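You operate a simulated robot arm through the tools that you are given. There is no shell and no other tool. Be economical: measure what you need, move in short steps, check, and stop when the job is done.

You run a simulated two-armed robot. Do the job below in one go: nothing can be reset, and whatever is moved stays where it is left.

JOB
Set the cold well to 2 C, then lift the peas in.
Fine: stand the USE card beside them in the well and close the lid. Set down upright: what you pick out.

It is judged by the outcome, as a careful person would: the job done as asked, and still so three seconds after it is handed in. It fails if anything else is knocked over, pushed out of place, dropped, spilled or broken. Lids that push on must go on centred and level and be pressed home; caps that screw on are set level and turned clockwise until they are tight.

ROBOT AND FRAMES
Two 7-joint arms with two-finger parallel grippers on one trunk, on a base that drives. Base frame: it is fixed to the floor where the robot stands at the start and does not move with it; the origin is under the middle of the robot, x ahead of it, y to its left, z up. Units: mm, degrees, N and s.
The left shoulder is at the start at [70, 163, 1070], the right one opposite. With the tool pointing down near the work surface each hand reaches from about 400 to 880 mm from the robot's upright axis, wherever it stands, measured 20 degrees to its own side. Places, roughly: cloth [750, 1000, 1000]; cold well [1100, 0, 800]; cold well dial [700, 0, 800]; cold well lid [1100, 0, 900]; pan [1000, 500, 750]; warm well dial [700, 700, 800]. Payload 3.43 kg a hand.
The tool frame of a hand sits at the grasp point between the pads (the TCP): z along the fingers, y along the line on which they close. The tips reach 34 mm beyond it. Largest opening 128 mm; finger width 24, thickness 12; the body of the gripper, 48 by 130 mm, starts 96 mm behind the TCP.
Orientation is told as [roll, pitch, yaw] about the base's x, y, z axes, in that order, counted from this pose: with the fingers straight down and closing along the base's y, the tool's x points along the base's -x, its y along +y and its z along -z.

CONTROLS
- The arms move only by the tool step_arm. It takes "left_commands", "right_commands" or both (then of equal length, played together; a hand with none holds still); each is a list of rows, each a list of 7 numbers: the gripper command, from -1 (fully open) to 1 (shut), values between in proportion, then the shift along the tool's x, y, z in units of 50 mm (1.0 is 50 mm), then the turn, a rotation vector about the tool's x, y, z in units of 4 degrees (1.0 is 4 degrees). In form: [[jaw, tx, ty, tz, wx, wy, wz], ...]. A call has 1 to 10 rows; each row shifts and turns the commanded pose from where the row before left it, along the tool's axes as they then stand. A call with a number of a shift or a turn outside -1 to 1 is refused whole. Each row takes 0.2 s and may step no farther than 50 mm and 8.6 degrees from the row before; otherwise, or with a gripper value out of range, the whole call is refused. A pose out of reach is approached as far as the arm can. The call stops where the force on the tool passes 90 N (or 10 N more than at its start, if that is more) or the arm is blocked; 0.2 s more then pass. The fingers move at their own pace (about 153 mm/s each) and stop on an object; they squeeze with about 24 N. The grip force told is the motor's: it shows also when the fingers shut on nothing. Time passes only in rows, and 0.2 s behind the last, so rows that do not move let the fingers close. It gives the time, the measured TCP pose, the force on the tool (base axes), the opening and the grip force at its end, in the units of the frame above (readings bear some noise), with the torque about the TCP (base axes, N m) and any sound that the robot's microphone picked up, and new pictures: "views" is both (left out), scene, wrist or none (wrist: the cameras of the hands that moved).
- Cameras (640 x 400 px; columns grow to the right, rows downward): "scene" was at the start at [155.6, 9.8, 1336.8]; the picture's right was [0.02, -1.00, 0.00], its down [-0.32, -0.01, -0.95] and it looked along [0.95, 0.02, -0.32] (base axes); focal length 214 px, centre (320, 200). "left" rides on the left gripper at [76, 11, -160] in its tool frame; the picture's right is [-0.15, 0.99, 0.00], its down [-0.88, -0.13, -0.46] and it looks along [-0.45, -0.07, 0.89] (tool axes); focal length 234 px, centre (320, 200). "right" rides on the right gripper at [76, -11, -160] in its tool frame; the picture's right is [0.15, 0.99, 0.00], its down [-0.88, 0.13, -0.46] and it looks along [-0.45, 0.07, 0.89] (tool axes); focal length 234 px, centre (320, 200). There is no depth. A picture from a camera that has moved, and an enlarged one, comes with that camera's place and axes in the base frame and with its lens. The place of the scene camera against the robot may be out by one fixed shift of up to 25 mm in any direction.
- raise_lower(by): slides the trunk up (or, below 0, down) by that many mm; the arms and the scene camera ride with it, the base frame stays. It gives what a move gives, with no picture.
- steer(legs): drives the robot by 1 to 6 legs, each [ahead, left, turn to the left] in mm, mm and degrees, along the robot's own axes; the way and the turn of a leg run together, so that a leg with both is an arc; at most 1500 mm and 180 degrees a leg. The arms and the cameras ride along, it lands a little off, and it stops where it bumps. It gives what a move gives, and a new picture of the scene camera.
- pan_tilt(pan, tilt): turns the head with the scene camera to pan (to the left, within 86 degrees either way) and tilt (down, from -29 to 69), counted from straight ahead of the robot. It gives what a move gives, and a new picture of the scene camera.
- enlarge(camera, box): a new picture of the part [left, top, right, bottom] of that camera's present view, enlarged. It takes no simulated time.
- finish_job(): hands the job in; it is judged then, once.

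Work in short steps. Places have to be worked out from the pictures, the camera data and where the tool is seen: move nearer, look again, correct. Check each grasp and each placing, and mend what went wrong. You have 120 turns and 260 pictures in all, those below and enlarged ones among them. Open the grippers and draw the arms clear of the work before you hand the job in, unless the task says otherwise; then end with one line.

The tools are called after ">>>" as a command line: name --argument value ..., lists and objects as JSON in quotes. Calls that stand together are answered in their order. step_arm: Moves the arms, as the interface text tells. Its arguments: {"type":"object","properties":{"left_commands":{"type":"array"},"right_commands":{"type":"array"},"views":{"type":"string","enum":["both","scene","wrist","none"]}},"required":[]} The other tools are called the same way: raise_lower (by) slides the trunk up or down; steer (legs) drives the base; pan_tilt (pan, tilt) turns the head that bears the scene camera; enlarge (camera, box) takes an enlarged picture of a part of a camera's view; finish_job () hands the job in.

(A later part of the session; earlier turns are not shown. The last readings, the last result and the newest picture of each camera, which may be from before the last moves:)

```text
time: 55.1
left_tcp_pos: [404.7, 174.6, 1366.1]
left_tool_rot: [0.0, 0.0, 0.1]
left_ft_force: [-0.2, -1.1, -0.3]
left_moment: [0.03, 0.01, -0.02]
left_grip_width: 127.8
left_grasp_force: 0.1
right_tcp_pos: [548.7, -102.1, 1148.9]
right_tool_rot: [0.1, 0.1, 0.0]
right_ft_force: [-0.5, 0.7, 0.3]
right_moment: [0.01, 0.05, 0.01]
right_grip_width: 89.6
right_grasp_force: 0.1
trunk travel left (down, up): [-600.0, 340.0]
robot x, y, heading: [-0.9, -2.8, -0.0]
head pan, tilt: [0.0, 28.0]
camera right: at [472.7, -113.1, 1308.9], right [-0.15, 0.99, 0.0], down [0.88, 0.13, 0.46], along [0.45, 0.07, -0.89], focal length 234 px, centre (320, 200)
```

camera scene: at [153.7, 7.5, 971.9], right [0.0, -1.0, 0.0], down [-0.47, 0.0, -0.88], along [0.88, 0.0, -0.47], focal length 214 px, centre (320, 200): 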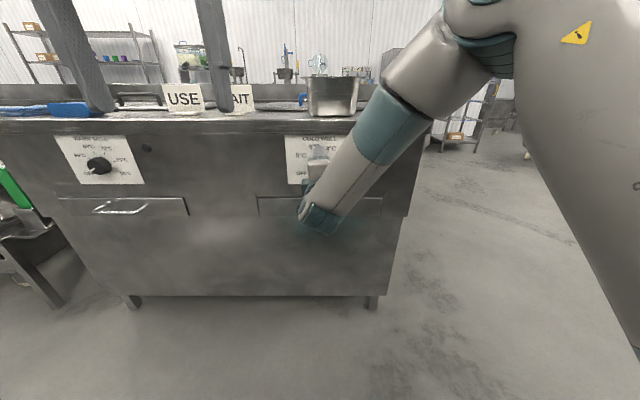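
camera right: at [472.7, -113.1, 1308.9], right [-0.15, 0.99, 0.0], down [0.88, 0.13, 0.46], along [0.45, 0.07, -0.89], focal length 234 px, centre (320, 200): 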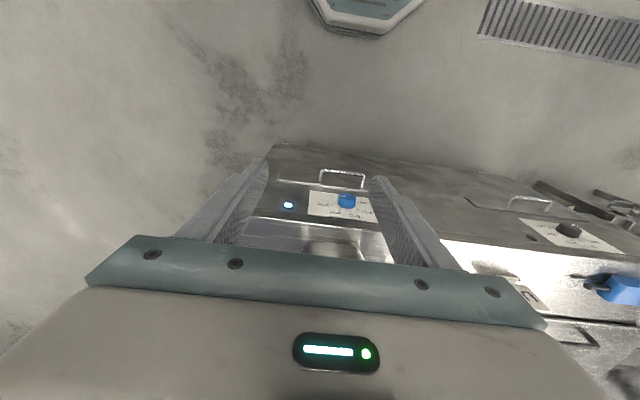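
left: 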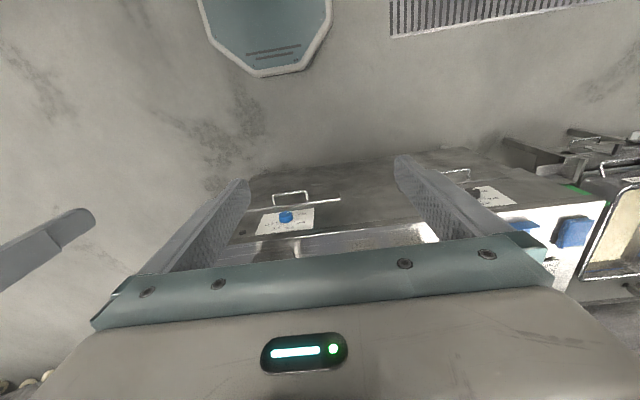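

Right hand is clear above the counter. I drive 280 mm ahead toward the counter.

>>> steer --legs '[[280, 0, 0]]'

>>> pan_tilt --pan 0 --tilt 40

```text
time: 57.1
left_tcp_pos: [688.3, 175.0, 1366.3]
left_tool_rot: [-0.1, 0.0, 0.2]
left_ft_force: [-0.4, 0.3, -0.1]
left_moment: [-0.03, -0.01, -0.03]
left_grip_width: 128.1
left_grasp_force: 0.1
right_tcp_pos: [831.7, -97.3, 1149.5]
right_tool_rot: [0.0, -0.1, 0.1]
right_ft_force: [-1.0, 0.3, 0.0]
right_moment: [0.0, 0.0, 0.01]
right_grip_width: 89.6
right_grasp_force: 0.0
trunk travel left (down, up): [-600.0, 340.0]
robot x, y, heading: [284.3, -1.7, 0.3]
head pan, tilt: [0.0, 28.0]
camera scene: at [436.4, 7.8, 1372.0], right [0.0, -1.0, 0.0], down [-0.47, 0.0, -0.88], along [0.88, 0.0, -0.47], focal length 214 px, centre (320, 200)
```

scene: 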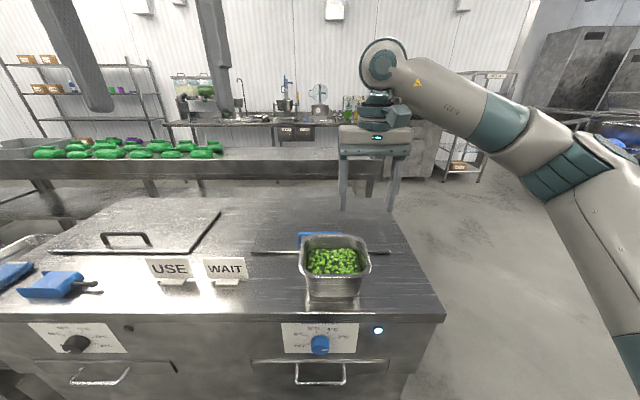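

```text
time: 57.8
left_tcp_pos: [687.8, 177.2, 1366.0]
left_tool_rot: [-0.2, 0.0, 0.2]
left_ft_force: [0.4, 0.7, 0.0]
left_moment: [-0.01, 0.02, 0.02]
left_grip_width: 128.0
left_grasp_force: 0.1
right_tcp_pos: [832.7, -98.1, 1148.6]
right_tool_rot: [0.0, 0.0, 0.0]
right_ft_force: [0.2, 0.9, 0.1]
right_moment: [-0.04, -0.01, 0.01]
right_grip_width: 89.7
right_grasp_force: 0.1
trunk travel left (down, up): [-600.0, 340.0]
robot x, y, heading: [282.6, -2.1, 0.2]
head pan, tilt: [0.0, 40.0]
camera scene: at [431.0, 7.8, 1353.4], right [0.0, -1.0, 0.0], down [-0.64, 0.0, -0.77], along [0.77, 0.0, -0.64], focal length 214 px, centre (320, 200)
```

scene: 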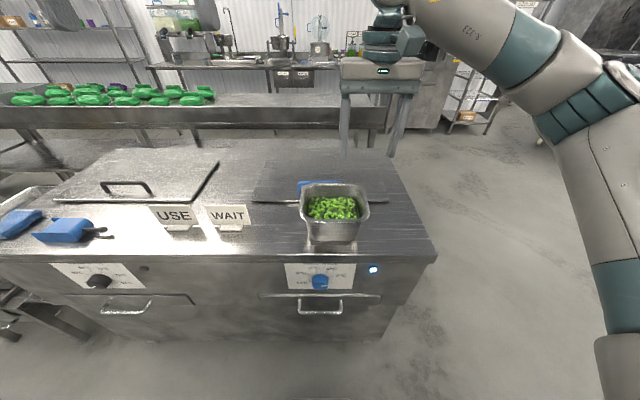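

I move the right hand forward to view the lid with its camera.

>>> step_arm --right_commands '[[-0.4, -1, 0.3, -0.4, 0, 0, 0], [-0.4, -1, 0.3, -0.4, 0, 0, 0], [-0.4, -1, 0.4, -0.4, 0, 0, 0], [-0.4, -1, 0.4, 0, 0, 0, 0]]' --views "both"

>>> enlarge --camera "scene" --box '[220, 130, 460, 280]'

```text
refused: row 1 steps farther than a row can; nothing moved
```

```text
2.67 times, centred on (340, 205) of scene
camera zoom: at [431.0, 7.8, 1353.4], right [0.0, -1.0, 0.0], down [-0.64, 0.0, -0.77], along [0.77, 0.0, -0.64], focal length 572 px, centre (267, 187)
```

zoom: 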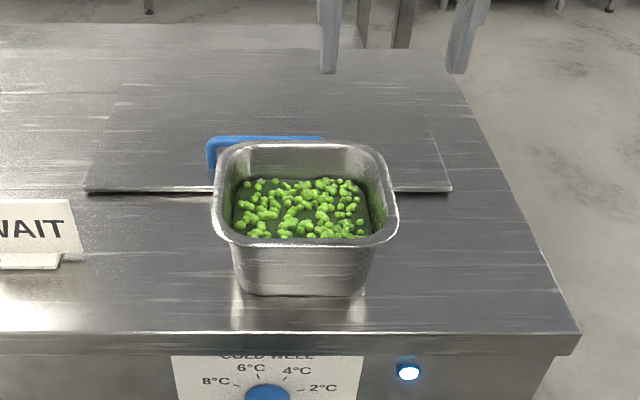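

>>> step_arm --right_commands '[[-0.4, -0.8, 0.3, -0.4, 0, 0, 0], [-0.4, -0.8, 0.3, -0.4, 0, 0, 0], [-0.4, -0.8, 0.4, -0.4, 0, 0, 0], [-0.4, -0.8, 0.4, 0, 0, 0, 0]]' --views "wrist"

```text
time: 58.8
left_tcp_pos: [689.4, 179.9, 1364.0]
left_tool_rot: [-0.2, 0.1, 0.3]
left_ft_force: [0.5, 0.2, 0.3]
left_moment: [-0.01, 0.0, -0.01]
left_grip_width: 127.8
left_grasp_force: 0.1
right_tcp_pos: [993.9, -26.0, 1209.7]
right_tool_rot: [-0.2, 0.0, 0.2]
right_ft_force: [0.5, 0.9, -0.6]
right_moment: [-0.01, 0.04, 0.03]
right_grip_width: 89.7
right_grasp_force: 0.1
trunk travel left (down, up): [-600.0, 340.0]
robot x, y, heading: [283.6, 1.3, 0.1]
head pan, tilt: [0.0, 40.0]
camera right: at [917.4, -37.1, 1369.1], right [-0.15, 0.99, 0.0], down [0.88, 0.13, 0.45], along [0.45, 0.07, -0.89], focal length 234 px, centre (320, 200)
```

right: 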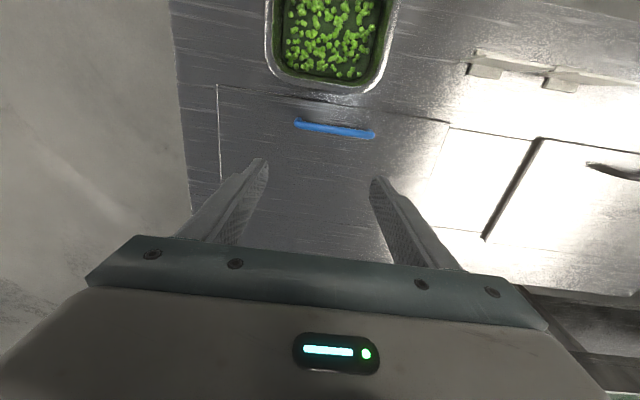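

The lid's front edge is at x≈955, y −232..239, with some strip to the left of it. I zoom to understand how the lid moves.

>>> enlarge --camera "right" --box '[170, 70, 460, 250]'

>>> enlarge --camera "right" --box '[400, 30, 640, 250]'

>>> enlarge --camera "scene" --box '[60, 130, 260, 260]'

```text
2.21 times, centred on (315, 160) of right
camera zoom: at [917.4, -37.1, 1369.1], right [-0.15, 0.99, 0.0], down [0.88, 0.13, 0.45], along [0.45, 0.07, -0.89], focal length 517 px, centre (331, 288)
```

zoom: 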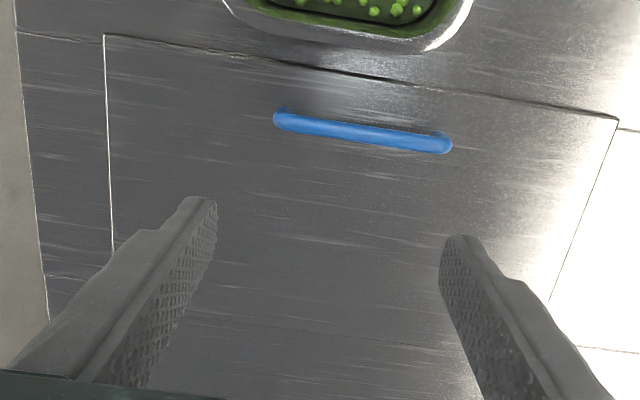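

```text
1.82 times, centred on (520, 140) of right
camera zoom: at [917.4, -37.1, 1369.1], right [-0.15, 0.99, 0.0], down [0.88, 0.13, 0.45], along [0.45, 0.07, -0.89], focal length 426 px, centre (-44, 309)
```

zoom: 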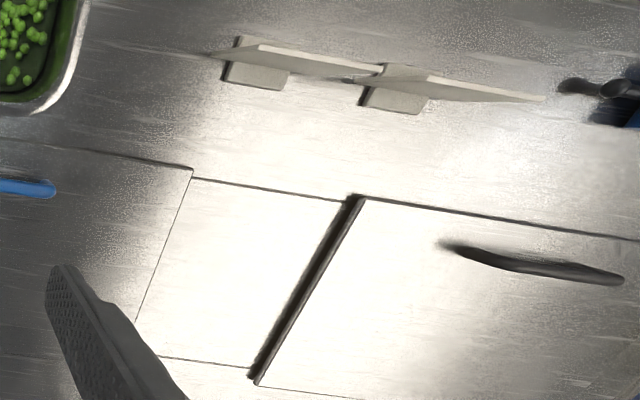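

```text
3.08 times, centred on (160, 195) of scene
camera zoom: at [432.0, 10.7, 1353.2], right [0.0, -1.0, 0.0], down [-0.64, 0.0, -0.77], along [0.77, 0.0, -0.64], focal length 660 px, centre (812, 215)
```

zoom: 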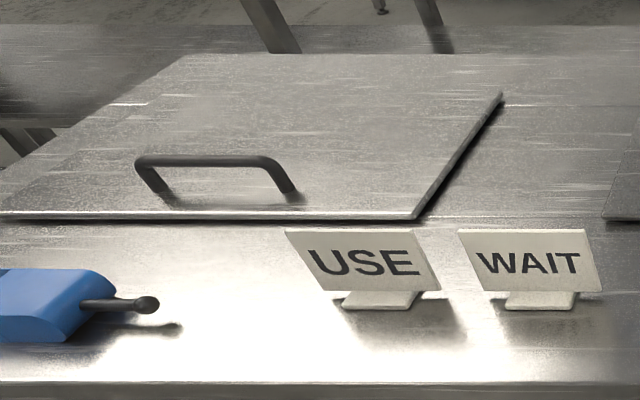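

The lids are hinged at the back, with the cold lid's blue bar handle at about [996, 5, ~915]. I turn the right hand 90° so that it can grip the bar across.

>>> step_arm --right_commands '[[0.2, 0, 0, 0, 0, 0, 1], [0.2, 0, 0, 0, 0, 0, 1], [0.2, 0, 0, 0, 0, 0, 1], [0.2, 0, 0, 0, 0, 0, 1], [0.2, 0, 0, 0, 0, 0, 1], [0.2, 0, 0, 0, 0, 0, 1], [0.2, 0, 0, 0, 0, 0, 1], [0.2, 0, 0, 0, 0, 0, 1], [0.2, 0, 0, 0, 0, 0, 1], [0.2, 0, 0, 0, 0, 0, 1]]' --views "none"

>>> step_arm --right_commands '[[0.2, 0, 0, 0, 0, 0, 1], [0.2, 0, 0, 0, 0, 0, 1], [0.2, 0, 0, 0, 0, 0, 1], [0.2, 0, 0, 0, 0, 0, 1], [0.2, 0, 0, 0, 0, 0, 1], [0.2, 0, 0, 0, 0, 0, 1], [0.2, 0, 0, 0, 0, 0, 1], [0.2, 0, 0, 0, 0, 0, 1], [0.2, 0, 0, 0, 0, 0, 1], [0.2, 0, 0, 0, 0, 0, 1]]' --views "none"

>>> step_arm --right_commands '[[0.2, 0, 0, 0, 0, 0, 1], [0.2, 0, 0, 0, 0, 0, 1], [0.2, 0, 0, 0, 0, 0, 0.5], [0.2, 0.3, 0, 0.8, 0, 0, 0], [0.2, 0.3, 0, 0.8, 0, 0, 0], [0.2, 0, 0, 0.8, 0, 0, 0]]' --views "both"

```text
time: 61.0
left_tcp_pos: [687.2, 176.8, 1365.0]
left_tool_rot: [0.0, 0.0, 0.1]
left_ft_force: [0.2, 0.7, 0.0]
left_moment: [0.03, 0.02, 0.0]
left_grip_width: 127.8
left_grasp_force: 0.0
right_tcp_pos: [991.4, -29.5, 1209.4]
right_tool_rot: [0.1, 0.1, -40.0]
right_ft_force: [-0.4, 1.0, 0.1]
right_moment: [-0.02, -0.03, -0.01]
right_grip_width: 51.3
right_grasp_force: 0.1
trunk travel left (down, up): [-600.0, 340.0]
robot x, y, heading: [286.5, -0.5, 0.1]
head pan, tilt: [0.0, 40.0]
```

```text
time: 63.2
left_tcp_pos: [687.5, 177.1, 1366.3]
left_tool_rot: [-0.1, 0.1, 0.2]
left_ft_force: [-1.5, -0.6, 0.5]
left_moment: [0.0, -0.01, 0.01]
left_grip_width: 128.1
left_grasp_force: 0.0
right_tcp_pos: [993.2, -29.6, 1209.6]
right_tool_rot: [0.1, 0.0, -79.9]
right_ft_force: [-0.6, -0.2, -0.2]
right_moment: [-0.01, 0.02, 0.0]
right_grip_width: 51.2
right_grasp_force: 0.0
trunk travel left (down, up): [-600.0, 340.0]
robot x, y, heading: [285.6, 3.2, 0.1]
head pan, tilt: [0.0, 40.0]
```

```text
time: 64.6
left_tcp_pos: [688.8, 174.9, 1365.8]
left_tool_rot: [0.1, 0.0, 0.2]
left_ft_force: [1.1, -0.1, 0.3]
left_moment: [0.01, 0.05, 0.0]
left_grip_width: 128.0
left_grasp_force: 0.0
right_tcp_pos: [991.9, -0.3, 1088.2]
right_tool_rot: [0.0, 0.1, -90.0]
right_ft_force: [0.6, -0.2, 0.2]
right_moment: [0.04, 0.0, 0.02]
right_grip_width: 51.3
right_grasp_force: 0.2
trunk travel left (down, up): [-600.0, 340.0]
robot x, y, heading: [282.6, -2.4, 0.3]
head pan, tilt: [0.0, 40.0]
camera scene: at [431.6, 6.8, 1353.4], right [0.0, -1.0, 0.0], down [-0.64, 0.0, -0.77], along [0.77, 0.0, -0.64], focal length 214 px, centre (320, 200)
camera right: at [981.1, 74.8, 1248.4], right [0.99, 0.15, 0.0], down [0.13, -0.88, 0.45], along [0.07, -0.45, -0.89], focal length 234 px, centre (320, 200)
```

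scene: 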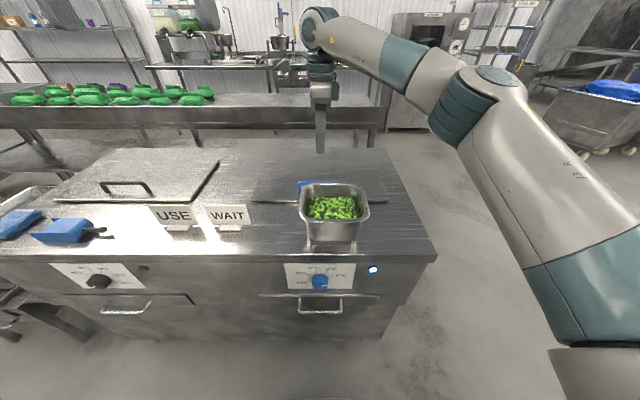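
right: 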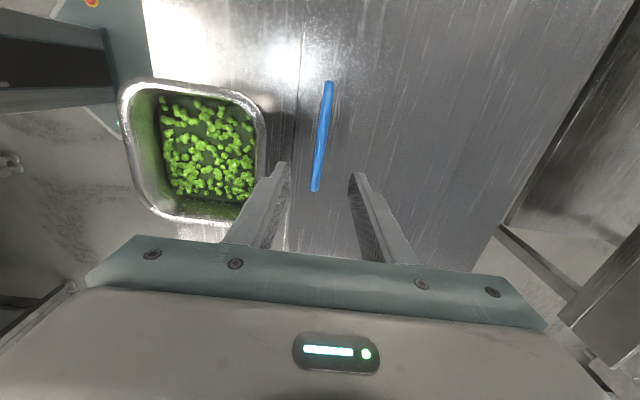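

Triangulating the handle from both wrist views gives [996, 4, 910], the pan rim well clear. I descend onto the bar.

>>> step_arm --right_commands '[[0.2, 0.08, 0.08, 0.8, 0, 0, 0], [0.2, 0, 0, 0.8, 0, 0, 0], [0.2, 0, 0, 0.8, 0, 0, 0], [0.2, 0, 0, 0.6, 0, 0, 0]]' --views "wrist"

```text
time: 65.6
left_tcp_pos: [687.8, 176.4, 1364.9]
left_tool_rot: [-0.1, 0.0, 0.3]
left_ft_force: [0.2, -1.0, 0.4]
left_moment: [0.0, 0.01, 0.03]
left_grip_width: 128.2
left_grasp_force: 0.0
right_tcp_pos: [996.1, 5.2, 937.2]
right_tool_rot: [0.1, 0.1, -90.0]
right_ft_force: [1.4, 0.4, -0.3]
right_moment: [-0.02, -0.02, 0.0]
right_grip_width: 51.1
right_grasp_force: 0.0
trunk travel left (down, up): [-600.0, 340.0]
robot x, y, heading: [284.6, 0.9, 0.0]
head pan, tilt: [0.0, 40.0]
camera right: at [984.5, 81.6, 1097.4], right [0.99, 0.15, 0.0], down [0.13, -0.88, 0.46], along [0.07, -0.45, -0.89], focal length 234 px, centre (320, 200)
```

right: 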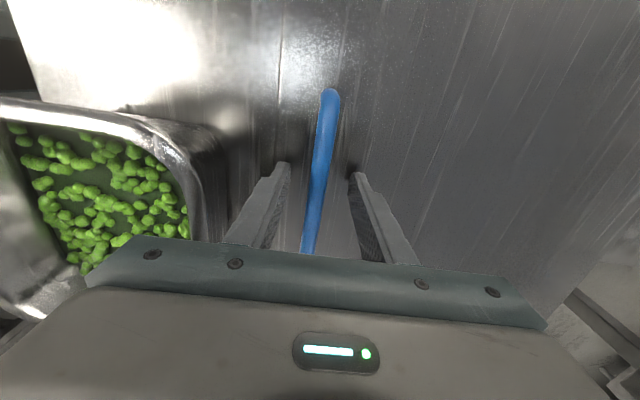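

The bar is between the fingers. I go 14 mm lower and close.

>>> step_arm --right_commands '[[0.2, 0, 0, 0.28, 0, 0, 0], [0.6, 0, 0, 0, 0, 0, 0], [1, 0, 0, 0, 0, 0, 0], [1, 0, 0, 0, 0, 0, 0]]' --views "wrist"

```text
time: 66.6
left_tcp_pos: [685.0, 177.3, 1366.5]
left_tool_rot: [-0.1, -0.1, 0.2]
left_ft_force: [-0.2, -0.3, 0.5]
left_moment: [0.01, -0.01, 0.03]
left_grip_width: 128.1
left_grasp_force: 0.0
right_tcp_pos: [993.9, 6.5, 926.8]
right_tool_rot: [0.1, 0.0, -89.9]
right_ft_force: [-3.5, 1.2, 14.2]
right_moment: [0.09, 0.16, -0.09]
right_grip_width: 13.7
right_grasp_force: 44.9
trunk travel left (down, up): [-600.0, 340.0]
robot x, y, heading: [284.8, -0.2, -0.1]
head pan, tilt: [0.0, 40.0]
camera right: at [981.5, 82.0, 1086.9], right [0.99, 0.15, 0.0], down [0.13, -0.88, 0.46], along [0.07, -0.45, -0.89], focal length 234 px, centre (320, 200)
```

right: 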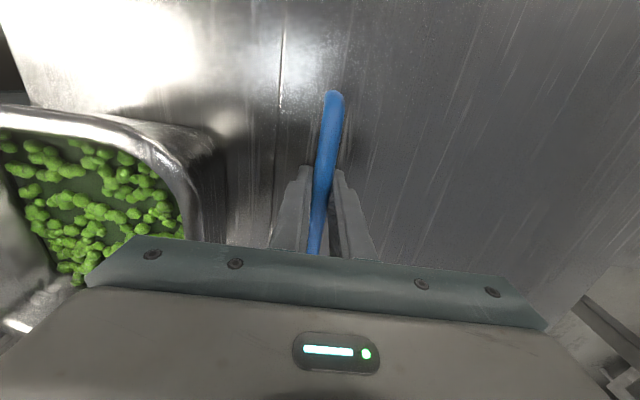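

Gripped at 13.7 mm; tips rest on the lid at z≈892. I start lifting the lid on an arc about its rear edge.

>>> step_arm --right_commands '[[1, 0, 0.05, -0.3, 0.5, 0, 0], [1, 0, 0.07, -0.3, 0.5, 0, 0], [1, 0, 0.08, -0.3, 0.5, 0, 0], [1, 0, 0.09, -0.29, 0.5, 0, 0]]' --views "both"

```text
time: 67.6
left_tcp_pos: [684.5, 179.4, 1366.2]
left_tool_rot: [-0.2, 0.0, 0.1]
left_ft_force: [-0.1, 0.9, -0.8]
left_moment: [0.01, -0.02, -0.01]
left_grip_width: 127.9
left_grasp_force: 0.1
right_tcp_pos: [1012.2, 6.5, 984.7]
right_tool_rot: [-8.0, 0.0, -90.0]
right_ft_force: [-16.9, 4.3, -4.7]
right_moment: [-0.52, 0.27, -0.28]
right_grip_width: 13.7
right_grasp_force: 44.9
trunk travel left (down, up): [-600.0, 340.0]
robot x, y, heading: [282.5, -0.4, 0.1]
head pan, tilt: [0.0, 40.0]
camera scene: at [428.4, 8.9, 1353.7], right [0.0, -1.0, 0.0], down [-0.64, 0.0, -0.77], along [0.77, 0.0, -0.64], focal length 214 px, centre (320, 200)
camera right: at [1022.2, 82.3, 1144.3], right [0.98, 0.15, -0.14], down [0.19, -0.88, 0.43], along [-0.06, -0.45, -0.89], focal length 234 px, centre (320, 200)
```

scene: 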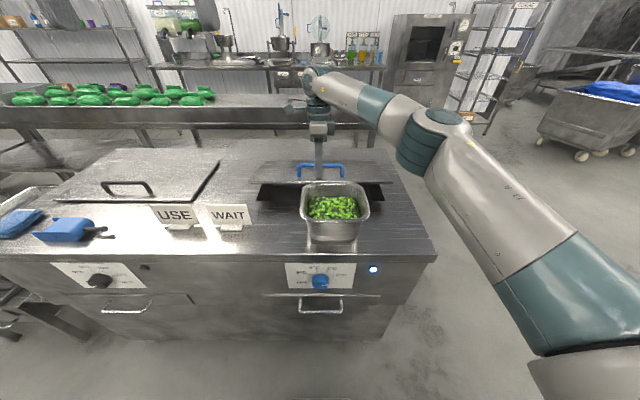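
right: 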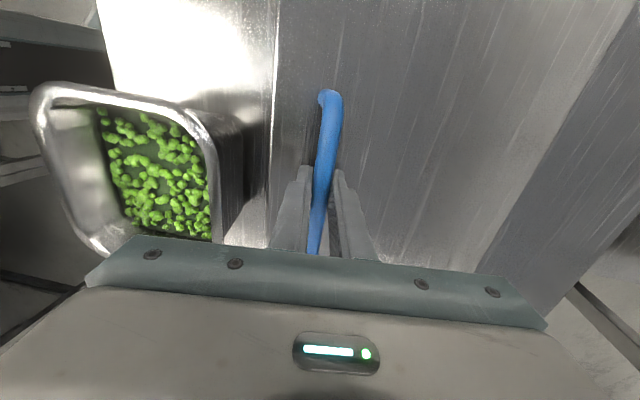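

The lid hinges up well; light forces. I continue lifting.

>>> step_arm --right_commands '[[1, 0, 0.08, -0.29, 0.5, 0, 0], [1, 0, 0.08, -0.29, 0.5, 0, 0], [1, 0, 0.11, -0.29, 0.5, 0, 0], [1, 0, 0.11, -0.28, 0.5, 0, 0], [1, 0, 0.13, -0.28, 0.5, 0, 0], [1, 0, 0.13, -0.27, 0.5, 0, 0]]' --views "both"

```text
time: 68.7
left_tcp_pos: [699.5, 180.5, 1362.4]
left_tool_rot: [-0.3, 0.4, 0.3]
left_ft_force: [-1.0, -0.4, 1.2]
left_moment: [0.03, -0.11, -0.02]
left_grip_width: 127.9
left_grasp_force: 0.1
right_tcp_pos: [1026.2, -2.8, 1017.4]
right_tool_rot: [-14.6, 0.4, -90.4]
right_ft_force: [61.7, 13.0, -40.6]
right_moment: [0.87, -0.48, -0.07]
right_grip_width: 14.1
right_grasp_force: 44.9
right hand out of reach, approached as far as the arm can: row 2, 3, 4, 5
trunk travel left (down, up): [-600.0, 340.0]
robot x, y, heading: [284.2, -0.9, 0.2]
head pan, tilt: [0.0, 40.0]
stopped in row 5 (right hand): the force on the tool passed its limit at 96 N (the readings are from after the stop); the commanded pose is now the measured one
camera scene: at [443.9, 10.2, 1352.0], right [0.01, -1.0, 0.0], down [-0.65, 0.0, -0.76], along [0.76, 0.0, -0.65], focal length 214 px, centre (320, 200)
camera right: at [1056.4, 72.8, 1175.2], right [0.96, 0.14, -0.25], down [0.24, -0.89, 0.4], along [-0.16, -0.44, -0.88], focal length 234 px, centre (320, 200)
```

scene: 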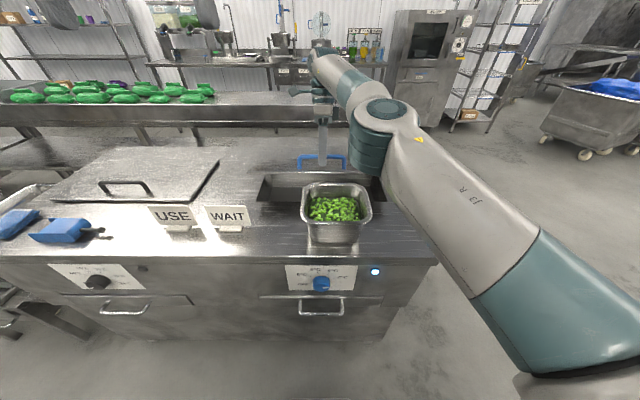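
right: 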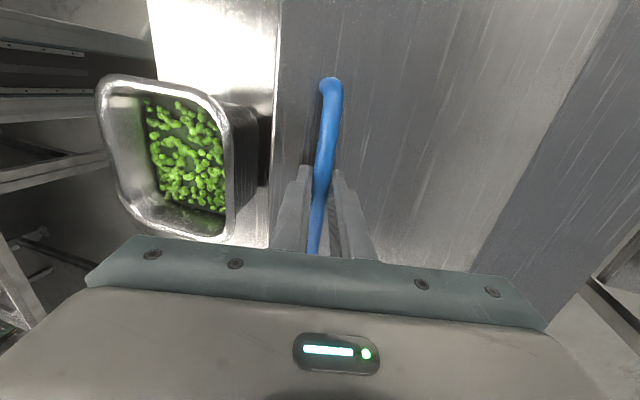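

The tilted arm is at its reach limit. I lower the lid back gently, to reapproach from nearer.

>>> step_arm --right_commands '[[1, 0.04, -0.07, 0.345, -0.82, 0, 0], [1, 0.04, -0.07, 0.345, -0.82, 0, 0], [1, 0.04, -0.063, 0.3, -0.5, 0, 0], [1, 0.04, -0.063, 0.3, -0.5, 0, 0], [1, 0, -0.042, 0.3, -0.5, 0, 0], [1, 0, -0.042, 0.28, -0.5, 0, 0]]' --views "scene"

```text
time: 70.0
left_tcp_pos: [679.5, 174.3, 1370.1]
left_tool_rot: [0.1, -0.4, 0.3]
left_ft_force: [0.9, 0.4, -0.5]
left_moment: [-0.03, 0.05, -0.02]
left_grip_width: 128.0
left_grasp_force: 0.1
right_tcp_pos: [1020.5, 29.8, 1009.7]
right_tool_rot: [-8.5, 0.0, -89.8]
right_ft_force: [-39.1, -29.2, 20.3]
right_moment: [-0.3, 0.57, -0.16]
right_grip_width: 14.2
right_grasp_force: 44.4
right hand out of reach, approached as far as the arm can: row 1, 2, 3, 4, 5, 6
trunk travel left (down, up): [-600.0, 340.0]
robot x, y, heading: [288.7, 3.1, 0.4]
head pan, tilt: [0.0, 40.0]
camera scene: at [423.5, 4.1, 1354.6], right [0.0, -1.0, 0.0], down [-0.64, 0.0, -0.77], along [0.77, 0.0, -0.64], focal length 214 px, centre (320, 200)
```

scene: 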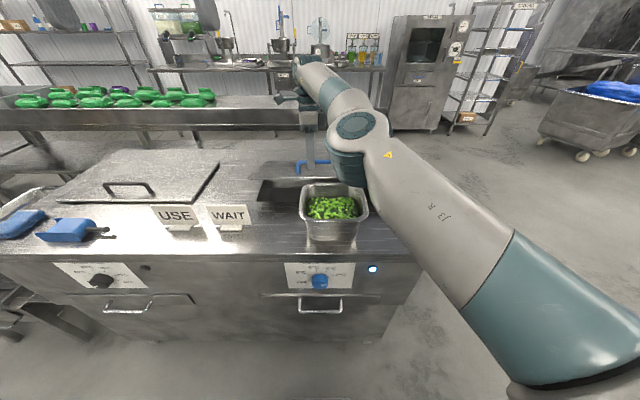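

The arm still lags, likely at a joint limit. I hold still one row to see the settled state.

>>> step_arm --right_commands '[[1, 0, 0, 0, 0, 0, 0], [1, 0, 0, 0, 0, 0, 0]]' --views "wrist"

```text
time: 70.7
left_tcp_pos: [679.6, 174.0, 1367.4]
left_tool_rot: [0.1, -0.5, 0.2]
left_ft_force: [0.0, 0.8, -0.2]
left_moment: [0.03, -0.02, 0.02]
left_grip_width: 127.8
left_grasp_force: 0.0
right_tcp_pos: [1019.1, 28.8, 1008.9]
right_tool_rot: [-8.5, 0.0, -89.8]
right_ft_force: [-42.5, -23.4, 19.2]
right_moment: [0.41, 0.51, -0.16]
right_grip_width: 13.7
right_grasp_force: 44.8
trunk travel left (down, up): [-600.0, 340.0]
robot x, y, heading: [289.3, 5.0, 0.1]
head pan, tilt: [0.0, 40.0]
camera right: at [1031.4, 105.7, 1169.1], right [0.98, 0.15, -0.15], down [0.2, -0.88, 0.43], along [-0.06, -0.45, -0.89], focal length 234 px, centre (320, 200)
```

right: 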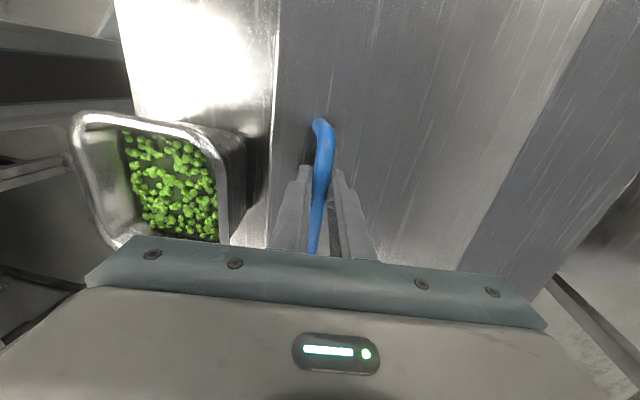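

I try small corrective motions back toward the robot and leftward force relief.

>>> step_arm --right_commands '[[1, -0.3, 0, 0, 0, 0, 0], [1, -0.2, -0.2, 0.2, 0, 0, 0], [1, 0, -0.2, 0.2, 0, 0, 0]]' --views "scene"

```text
time: 71.6
left_tcp_pos: [677.4, 176.7, 1368.3]
left_tool_rot: [0.0, -0.4, 0.3]
left_ft_force: [0.2, -1.3, -0.9]
left_moment: [0.08, 0.1, 0.02]
left_grip_width: 128.0
left_grasp_force: 0.1
right_tcp_pos: [1019.0, 27.6, 1004.0]
right_tool_rot: [-8.7, 0.2, -89.1]
right_ft_force: [-61.7, 1.2, 30.1]
right_moment: [-1.22, 0.73, -0.92]
right_grip_width: 13.9
right_grasp_force: 44.9
right hand out of reach, approached as far as the arm can: row 1, 2, 3
trunk travel left (down, up): [-600.0, 340.0]
robot x, y, heading: [288.5, 0.6, 0.2]
head pan, tilt: [0.0, 40.0]
stopped in row 3 (right hand): the force on the tool passed its limit at 93 N (the readings are from after the stop); the commanded pose is now the measured one
camera scene: at [420.0, 6.7, 1354.5], right [0.0, -1.0, 0.0], down [-0.64, 0.0, -0.77], along [0.77, 0.0, -0.64], focal length 214 px, centre (320, 200)
```

scene: 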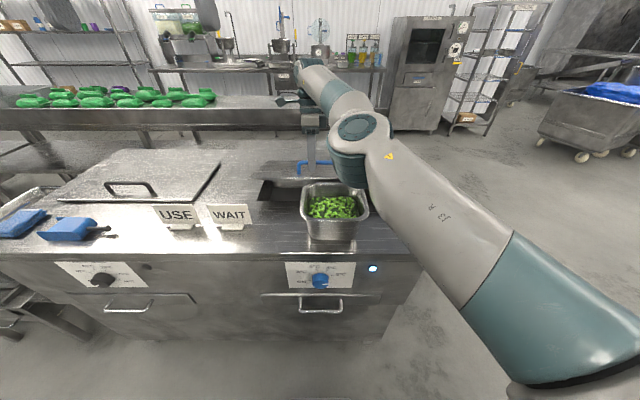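

The force runs along the lid's radius, so the arm is jammed against the hinge at a limit. I use base and trunk to lower the lid instead: first ease back, then down.

>>> steer --legs '[[-15, 0, 0]]'

>>> raise_lower --by -30

```text
time: 72.4
left_tcp_pos: [670.1, 179.7, 1366.1]
left_tool_rot: [-0.2, -0.3, 0.3]
left_ft_force: [-0.8, 0.4, -0.4]
left_moment: [-0.03, 0.03, -0.02]
left_grip_width: 127.9
left_grasp_force: 0.0
right_tcp_pos: [1013.3, 28.9, 996.1]
right_tool_rot: [-8.3, 0.0, -89.4]
right_ft_force: [-23.7, 5.2, 0.5]
right_moment: [0.41, 0.28, -0.93]
right_grip_width: 13.7
right_grasp_force: 44.6
trunk travel left (down, up): [-600.0, 340.0]
robot x, y, heading: [267.5, 1.2, 0.8]
head pan, tilt: [0.0, 40.0]
camera scene: at [413.0, 10.0, 1353.6], right [0.0, -1.0, 0.0], down [-0.64, 0.0, -0.77], along [0.77, 0.0, -0.64], focal length 214 px, centre (320, 200)
```

scene: 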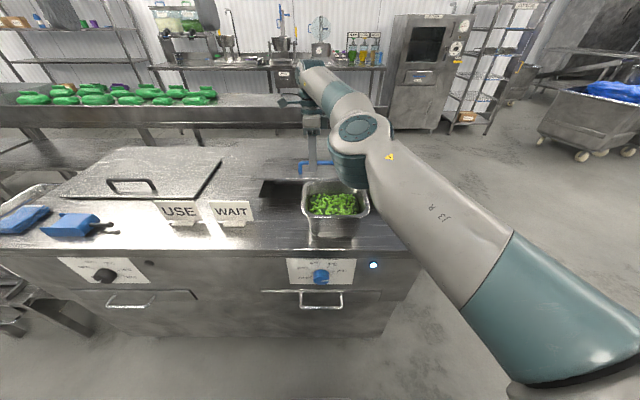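

```text
time: 73.1
left_tcp_pos: [660.2, 177.5, 1339.0]
left_tool_rot: [-0.1, -0.6, 0.2]
left_ft_force: [-0.1, 1.0, 0.1]
left_moment: [0.02, -0.02, -0.01]
left_grip_width: 127.9
left_grasp_force: 0.0
right_tcp_pos: [1002.7, 27.5, 971.1]
right_tool_rot: [-8.8, 0.0, -89.1]
right_ft_force: [-64.4, -3.4, 14.8]
right_moment: [1.2, 0.47, -1.03]
right_grip_width: 13.8
right_grasp_force: 44.9
trunk travel left (down, up): [-570.0, 370.0]
robot x, y, heading: [266.5, 4.4, 0.5]
head pan, tilt: [0.0, 40.0]
```

Works: the lid follows. I continue likewise.

>>> steer --legs '[[-14, 0, 0]]'

>>> raise_lower --by -28

```text
time: 73.9
left_tcp_pos: [657.0, 179.7, 1335.9]
left_tool_rot: [-0.1, -0.1, 0.3]
left_ft_force: [-0.2, 0.7, 0.9]
left_moment: [-0.02, -0.01, 0.01]
left_grip_width: 127.9
left_grasp_force: 0.1
right_tcp_pos: [1001.6, 27.9, 964.3]
right_tool_rot: [-8.5, -0.1, -89.4]
right_ft_force: [-14.1, 6.1, 1.0]
right_moment: [-0.53, 0.0, -0.77]
right_grip_width: 13.9
right_grasp_force: 45.2
trunk travel left (down, up): [-570.0, 370.0]
robot x, y, heading: [257.1, -0.8, 0.2]
head pan, tilt: [0.0, 40.0]
camera scene: at [400.8, 10.4, 1323.6], right [0.0, -1.0, 0.0], down [-0.64, 0.0, -0.77], along [0.77, 0.0, -0.64], focal length 214 px, centre (320, 200)
```

scene: 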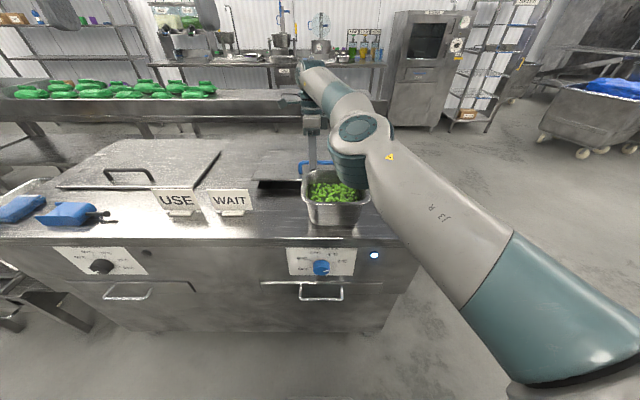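

```text
time: 74.6
left_tcp_pos: [651.8, 178.5, 1310.2]
left_tool_rot: [0.0, -0.4, 0.2]
left_ft_force: [0.2, 0.2, 0.3]
left_moment: [0.03, -0.02, -0.01]
left_grip_width: 127.9
left_grasp_force: 0.0
right_tcp_pos: [994.9, 28.5, 939.0]
right_tool_rot: [-8.8, 0.0, -89.2]
right_ft_force: [-49.5, -2.8, 0.8]
right_moment: [0.87, 0.26, -1.01]
right_grip_width: 13.9
right_grasp_force: 44.5
trunk travel left (down, up): [-542.0, 398.0]
robot x, y, heading: [256.6, 2.3, 0.2]
head pan, tilt: [0.0, 40.0]
```

I ease 8 mm more back, then lower the last bit; also zoom on the elbow's clearance to the pan.

>>> steer --legs '[[-10, 0, 0]]'

>>> enlarge --camera "scene" --box '[240, 90, 440, 260]'

>>> enlarge --camera "right" --box '[0, 0, 640, 400]'

```text
time: 75.4
left_tcp_pos: [648.9, 179.9, 1308.0]
left_tool_rot: [-0.3, -0.1, 0.4]
left_ft_force: [0.4, -1.0, -0.3]
left_moment: [-0.01, -0.01, 0.0]
left_grip_width: 127.9
left_grasp_force: 0.1
right_tcp_pos: [994.1, 28.8, 937.1]
right_tool_rot: [-8.3, -0.1, -89.6]
right_ft_force: [7.7, 8.3, 13.4]
right_moment: [-0.21, -0.1, -0.68]
right_grip_width: 14.1
right_grasp_force: 45.3
trunk travel left (down, up): [-542.0, 398.0]
robot x, y, heading: [249.6, 0.9, 0.3]
head pan, tilt: [0.0, 40.0]
camera scene: at [393.0, 10.8, 1295.7], right [0.01, -1.0, 0.0], down [-0.64, 0.0, -0.77], along [0.77, 0.0, -0.64], focal length 214 px, centre (320, 200)
```

scene: 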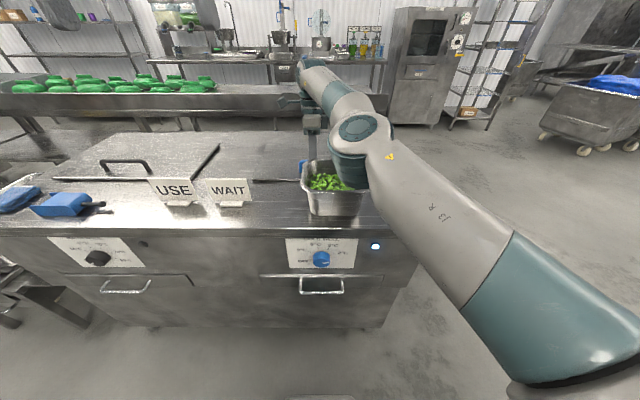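

```text
2.35 times, centred on (340, 175) of scene
camera zoom: at [393.0, 10.8, 1295.7], right [0.01, -1.0, 0.0], down [-0.64, 0.0, -0.77], along [0.77, 0.0, -0.64], focal length 505 px, centre (273, 259)
```

zoom: 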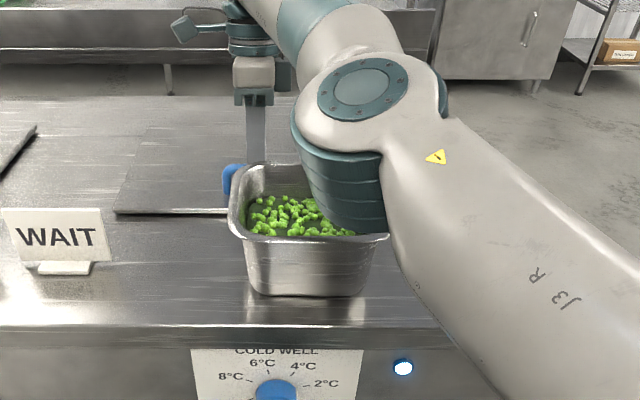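

```text
1.00 times, centred on (320, 200) of right (not enlarged: the box is as wide or as high as the picture)
camera zoom: at [1005.1, 104.5, 1097.2], right [0.98, 0.16, -0.14], down [0.2, -0.88, 0.43], along [-0.06, -0.45, -0.89], focal length 234 px, centre (320, 200)
```

zoom: 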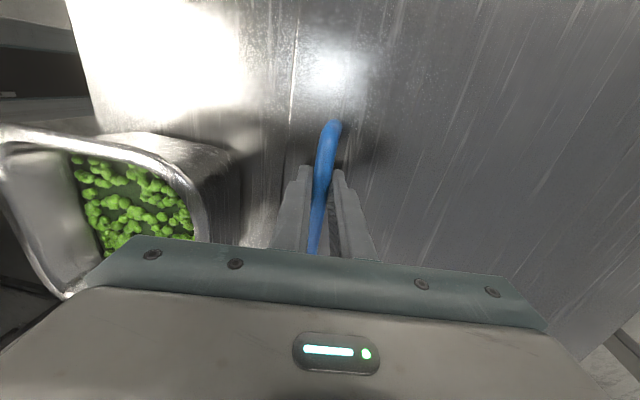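

The lid is nearly closed (≈1 cm). The elbow is low over the pan, so I open the fingers and go straight up with the trunk.

>>> step_arm --right_commands '[[0.7, 0, 0, 0, 0, 0, 0], [0.3, 0, 0, 0, 0, 0, 0]]' --views "none"

>>> raise_lower --by 250

>>> pan_tilt --pan 0 --tilt 48

```text
time: 76.0
left_tcp_pos: [649.2, 180.3, 1306.8]
left_tool_rot: [-0.1, 0.0, 0.4]
left_ft_force: [-0.5, 0.2, 0.4]
left_moment: [-0.01, 0.02, -0.02]
left_grip_width: 128.1
left_grasp_force: 0.1
right_tcp_pos: [994.4, 27.2, 937.4]
right_tool_rot: [-8.2, 0.0, -89.4]
right_ft_force: [-0.2, 0.3, 0.1]
right_moment: [-0.01, -0.02, 0.02]
right_grip_width: 44.9
right_grasp_force: 0.0
trunk travel left (down, up): [-542.0, 398.0]
robot x, y, heading: [246.2, -0.4, 0.2]
head pan, tilt: [0.0, 40.0]
```

```text
time: 78.5
left_tcp_pos: [650.3, 179.4, 1558.1]
left_tool_rot: [-0.1, -0.1, 0.4]
left_ft_force: [-0.5, 0.4, -0.1]
left_moment: [-0.01, 0.0, -0.02]
left_grip_width: 127.8
left_grasp_force: 0.1
right_tcp_pos: [995.1, 27.9, 1186.6]
right_tool_rot: [-8.2, 0.0, -89.5]
right_ft_force: [-0.8, 0.0, 0.3]
right_moment: [0.01, 0.02, 0.02]
right_grip_width: 44.5
right_grasp_force: 0.0
trunk travel left (down, up): [-792.0, 148.0]
robot x, y, heading: [248.0, 0.3, 0.6]
head pan, tilt: [0.0, 40.0]
```

```text
time: 79.2
left_tcp_pos: [651.0, 179.2, 1558.5]
left_tool_rot: [-0.2, 0.0, 0.4]
left_ft_force: [0.1, 0.3, -0.3]
left_moment: [0.01, -0.01, -0.02]
left_grip_width: 128.0
left_grasp_force: 0.0
right_tcp_pos: [995.2, 26.6, 1186.8]
right_tool_rot: [-8.2, 0.0, -89.5]
right_ft_force: [0.1, 0.7, 0.1]
right_moment: [0.01, 0.02, 0.0]
right_grip_width: 44.8
right_grasp_force: 0.1
trunk travel left (down, up): [-792.0, 148.0]
robot x, y, heading: [241.9, 2.3, 0.5]
head pan, tilt: [0.0, 48.0]
camera scene: at [387.9, 9.5, 1534.0], right [0.01, -1.0, 0.0], down [-0.74, 0.0, -0.67], along [0.67, 0.0, -0.74], focal length 214 px, centre (320, 200)
```

scene: 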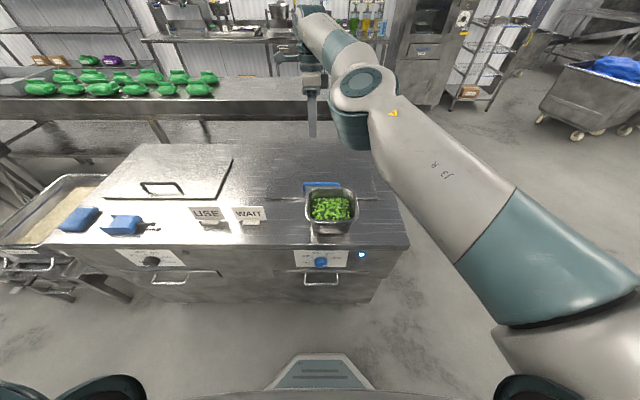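

Lid is closed again and the pan stands untouched. I level the right hand, pull it back, then drive closer so the arm isn't stretched.

>>> step_arm --right_commands '[[0.2, 0, -0.6, 0, -1, 0, 0], [0.2, 0, -0.7, 0, -1, 0, 0], [0.2, -0.2, -0.8, 0, 0, 0, 0], [0.2, -0.2, -0.8, 0, 0, 0, 0]]' --views "none"

>>> steer --legs '[[165, 0, 0]]'

```text
time: 80.2
left_tcp_pos: [650.6, 178.4, 1556.7]
left_tool_rot: [-0.1, 0.0, 0.4]
left_ft_force: [0.0, 0.2, -0.1]
left_moment: [0.0, 0.02, -0.02]
left_grip_width: 128.2
left_grasp_force: 0.0
right_tcp_pos: [992.5, 39.3, 1211.5]
right_tool_rot: [-6.7, -0.1, -89.5]
right_ft_force: [0.8, -0.6, 0.3]
right_moment: [-0.01, 0.02, 0.03]
right_grip_width: 51.2
right_grasp_force: 0.0
right hand out of reach, approached as far as the arm can: row 1, 2, 3, 4
trunk travel left (down, up): [-792.0, 148.0]
robot x, y, heading: [246.6, 4.5, -0.1]
head pan, tilt: [0.0, 48.0]
```

```text
time: 81.7
left_tcp_pos: [812.3, 181.5, 1559.4]
left_tool_rot: [-0.1, -0.2, 0.4]
left_ft_force: [0.1, -0.1, 0.5]
left_moment: [-0.03, -0.07, 0.01]
left_grip_width: 128.1
left_grasp_force: 0.1
right_tcp_pos: [1154.9, 42.2, 1213.7]
right_tool_rot: [-6.5, -0.1, -89.4]
right_ft_force: [-0.7, 0.4, 0.2]
right_moment: [-0.01, -0.02, 0.03]
right_grip_width: 51.1
right_grasp_force: 0.2
trunk travel left (down, up): [-792.0, 148.0]
robot x, y, heading: [414.8, -0.9, 0.4]
head pan, tilt: [0.0, 48.0]
camera scene: at [550.1, 10.5, 1534.4], right [0.01, -1.0, 0.0], down [-0.74, 0.0, -0.67], along [0.67, 0.0, -0.74], focal length 214 px, centre (320, 200)
```

scene: 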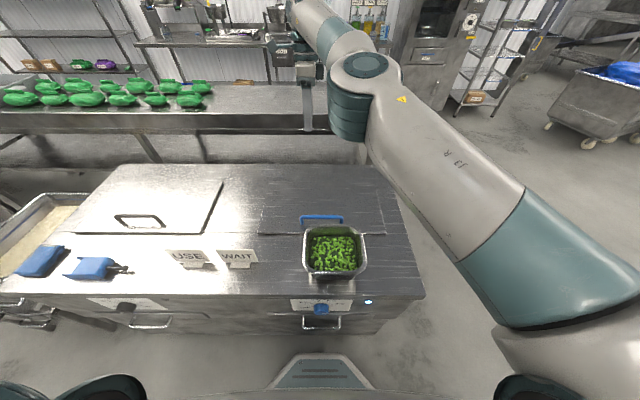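

The arm sits at a wrist/joint limit; unwinding the yaw should free it.

>>> step_arm --right_commands '[[0.2, 0, 0, 0, 0, 0, -1], [0.2, 0, 0, 0, 0, 0, -1], [0.2, 0, 0, 0, 0, 0, -1], [0.2, 0, 0, 0, 0, 0, -1], [0.2, 0, 0, 0, 0, 0, -1], [0.2, 0, 0, 0, 0, 0, -1], [0.2, 0, 0, 0, 0, 0, -1], [0.2, 0, 0, 0, 0, 0, -1], [0.2, 0, 0, 0, 0, 0, -1], [0.2, 0, 0, 0, 0, 0, -1]]' --views "scene"

```text
time: 83.9
left_tcp_pos: [815.5, 180.8, 1557.8]
left_tool_rot: [-0.2, -0.1, 0.4]
left_ft_force: [-0.4, -0.3, 0.7]
left_moment: [0.02, 0.04, 0.01]
left_grip_width: 127.7
left_grasp_force: 0.1
right_tcp_pos: [1157.4, 42.1, 1211.3]
right_tool_rot: [-5.0, 4.3, -49.4]
right_ft_force: [-0.3, -0.1, -0.2]
right_moment: [0.0, 0.03, 0.02]
right_grip_width: 51.2
right_grasp_force: 0.0
trunk travel left (down, up): [-792.0, 148.0]
robot x, y, heading: [409.7, 6.2, 0.1]
head pan, tilt: [0.0, 48.0]
camera scene: at [553.9, 10.5, 1534.0], right [0.01, -1.0, 0.0], down [-0.74, 0.0, -0.67], along [0.67, 0.0, -0.74], focal length 214 px, centre (320, 200)
```

scene: 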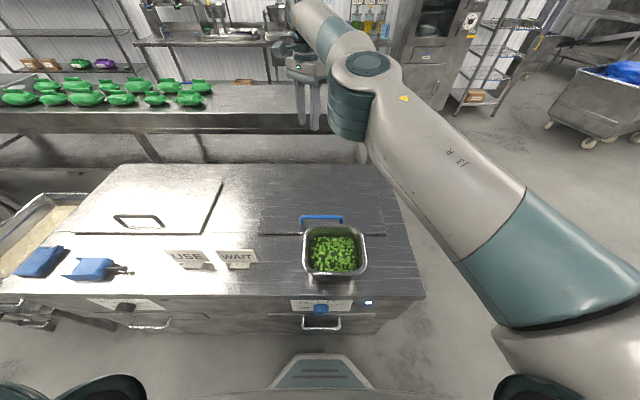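

Yaw unwinds fine. I keep unwinding while pulling back toward the robot.

>>> step_arm --right_commands '[[0.2, 0, 0, 0, 0, 0, -1], [0.2, 0, 0, 0, 0, 0, -1], [0.2, 0, 0, 0, 0, 0, -1], [0.2, 0, 0, 0, 0, 0, -1], [0.2, 0, 0, 0, 0, 0, -1], [0.2, 0, 0, 0, 0, 0, -1], [0.2, 0.8, -0.3, 0, 0, 0, -1], [0.2, 0.8, -0.3, 0, 0, 0, -1], [0.2, 0.8, -0.2, 0, 0, 0, -1], [0.2, 0.8, -0.2, 0, 0, 0, -1]]' --views "scene"

```text
time: 86.1
left_tcp_pos: [815.9, 179.9, 1558.1]
left_tool_rot: [0.0, 0.1, 0.4]
left_ft_force: [-0.4, 0.3, -0.9]
left_moment: [0.01, -0.04, -0.03]
left_grip_width: 127.9
left_grasp_force: 0.0
right_tcp_pos: [1123.6, 84.0, 1277.0]
right_tool_rot: [-1.5, 6.5, -12.7]
right_ft_force: [-0.4, 0.4, 0.4]
right_moment: [0.02, -0.02, -0.01]
right_grip_width: 51.1
right_grasp_force: 0.1
right hand out of reach, approached as far as the arm can: row 7, 8, 9, 10
trunk travel left (down, up): [-792.0, 148.0]
robot x, y, heading: [411.8, 4.0, 0.4]
head pan, tilt: [0.0, 48.0]
camera scene: at [554.2, 10.0, 1533.9], right [0.01, -1.0, 0.0], down [-0.74, 0.0, -0.67], along [0.67, 0.0, -0.74], focal length 214 px, centre (320, 200)
```

scene: 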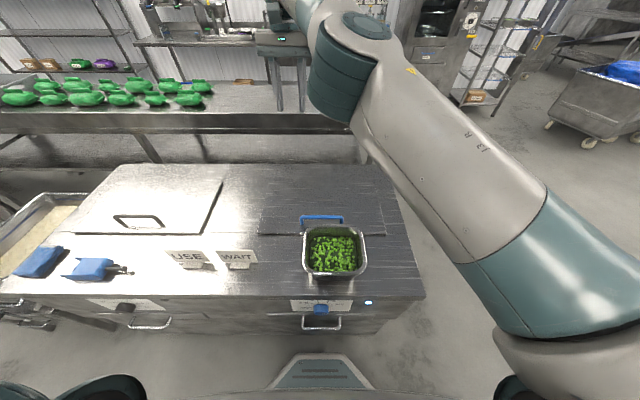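

I tilt the hand forward (fingers ahead), away from the suspected wrist limit.

>>> step_arm --right_commands '[[0.2, 0, 0, 0, 0, -1, 0], [0.2, 0, 0, 0, 0, -1, 0], [0.2, 0, 0, 0, 0, -1, -1], [0.2, 0, 0, 0, 0, -1, -1], [0.2, 0.3, -0.3, 0, 0, -1, -1], [0.2, 0.5, -0.5, 0, 0, 0, 0], [0.2, 0.5, -0.5, 0, 0, 0, 0]]' --views "scene"

```text
time: 87.7
left_tcp_pos: [816.2, 181.6, 1558.5]
left_tool_rot: [0.0, -0.1, 0.4]
left_ft_force: [0.1, -0.4, -0.3]
left_moment: [0.01, 0.04, 0.01]
left_grip_width: 128.1
left_grasp_force: 0.2
right_tcp_pos: [1151.1, 79.2, 1287.3]
right_tool_rot: [-1.2, -1.0, -4.5]
right_ft_force: [0.3, 0.0, -0.3]
right_moment: [0.03, -0.01, -0.02]
right_grip_width: 51.1
right_grasp_force: 0.1
right hand out of reach, approached as far as the arm can: row 1, 2, 3, 4, 5, 6, 7
trunk travel left (down, up): [-792.0, 148.0]
robot x, y, heading: [412.1, 2.1, 0.2]
head pan, tilt: [0.0, 48.0]
camera scene: at [553.8, 10.6, 1534.0], right [0.01, -1.0, 0.0], down [-0.74, 0.0, -0.67], along [0.67, 0.0, -0.74], focal length 214 px, centre (320, 200)
```

scene: 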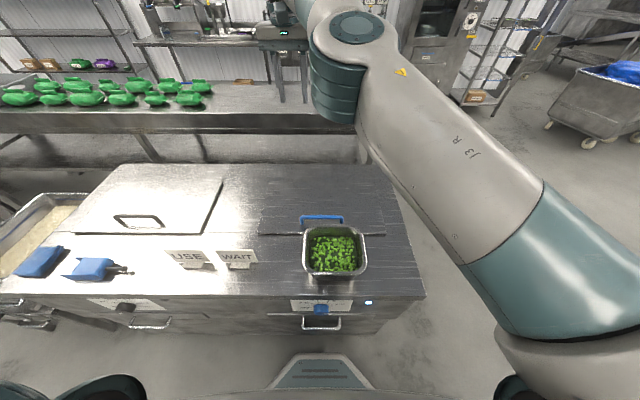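

Shoulder-to-wrist distance (~750 mm) indicates the arm is straight – a singularity. I try moving the hand sideways right and up to get it to bend.

>>> step_arm --right_commands '[[0.2, 0, -0.8, 0, 0, 0, 0], [0.2, 0, -0.8, 0, 0, 0, 0], [0.2, 0, -0.8, 0, 0, 0, 0], [0.2, 0, -0.8, 0, 0, 0, 0], [0.2, 0.3, -0.8, 0, 0, 0, 0], [0.2, 0.5, -0.5, 0, 0, 0, 0]]' --views "scene"

```text
time: 89.1
left_tcp_pos: [816.2, 180.2, 1558.4]
left_tool_rot: [-0.1, -0.2, 0.3]
left_ft_force: [-0.5, -0.2, -0.7]
left_moment: [0.02, 0.04, -0.03]
left_grip_width: 127.8
left_grasp_force: 0.1
right_tcp_pos: [1158.3, 52.3, 1301.0]
right_tool_rot: [-1.2, -1.0, -4.5]
right_ft_force: [0.3, 0.4, 0.0]
right_moment: [-0.01, 0.02, -0.01]
right_grip_width: 51.3
right_grasp_force: 0.1
right hand out of reach, approached as far as the arm can: row 1, 2, 3, 4, 5, 6
trunk travel left (down, up): [-792.0, 148.0]
robot x, y, heading: [415.0, 2.6, 0.4]
head pan, tilt: [0.0, 48.0]
camera scene: at [554.0, 9.8, 1534.0], right [0.01, -1.0, 0.0], down [-0.74, 0.0, -0.67], along [0.67, 0.0, -0.74], focal length 214 px, centre (320, 200)
```

scene: 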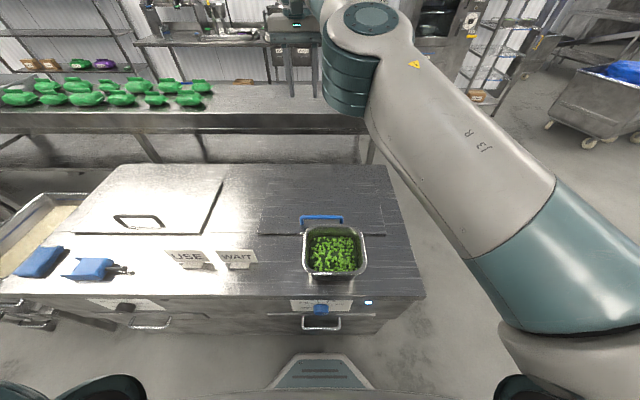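

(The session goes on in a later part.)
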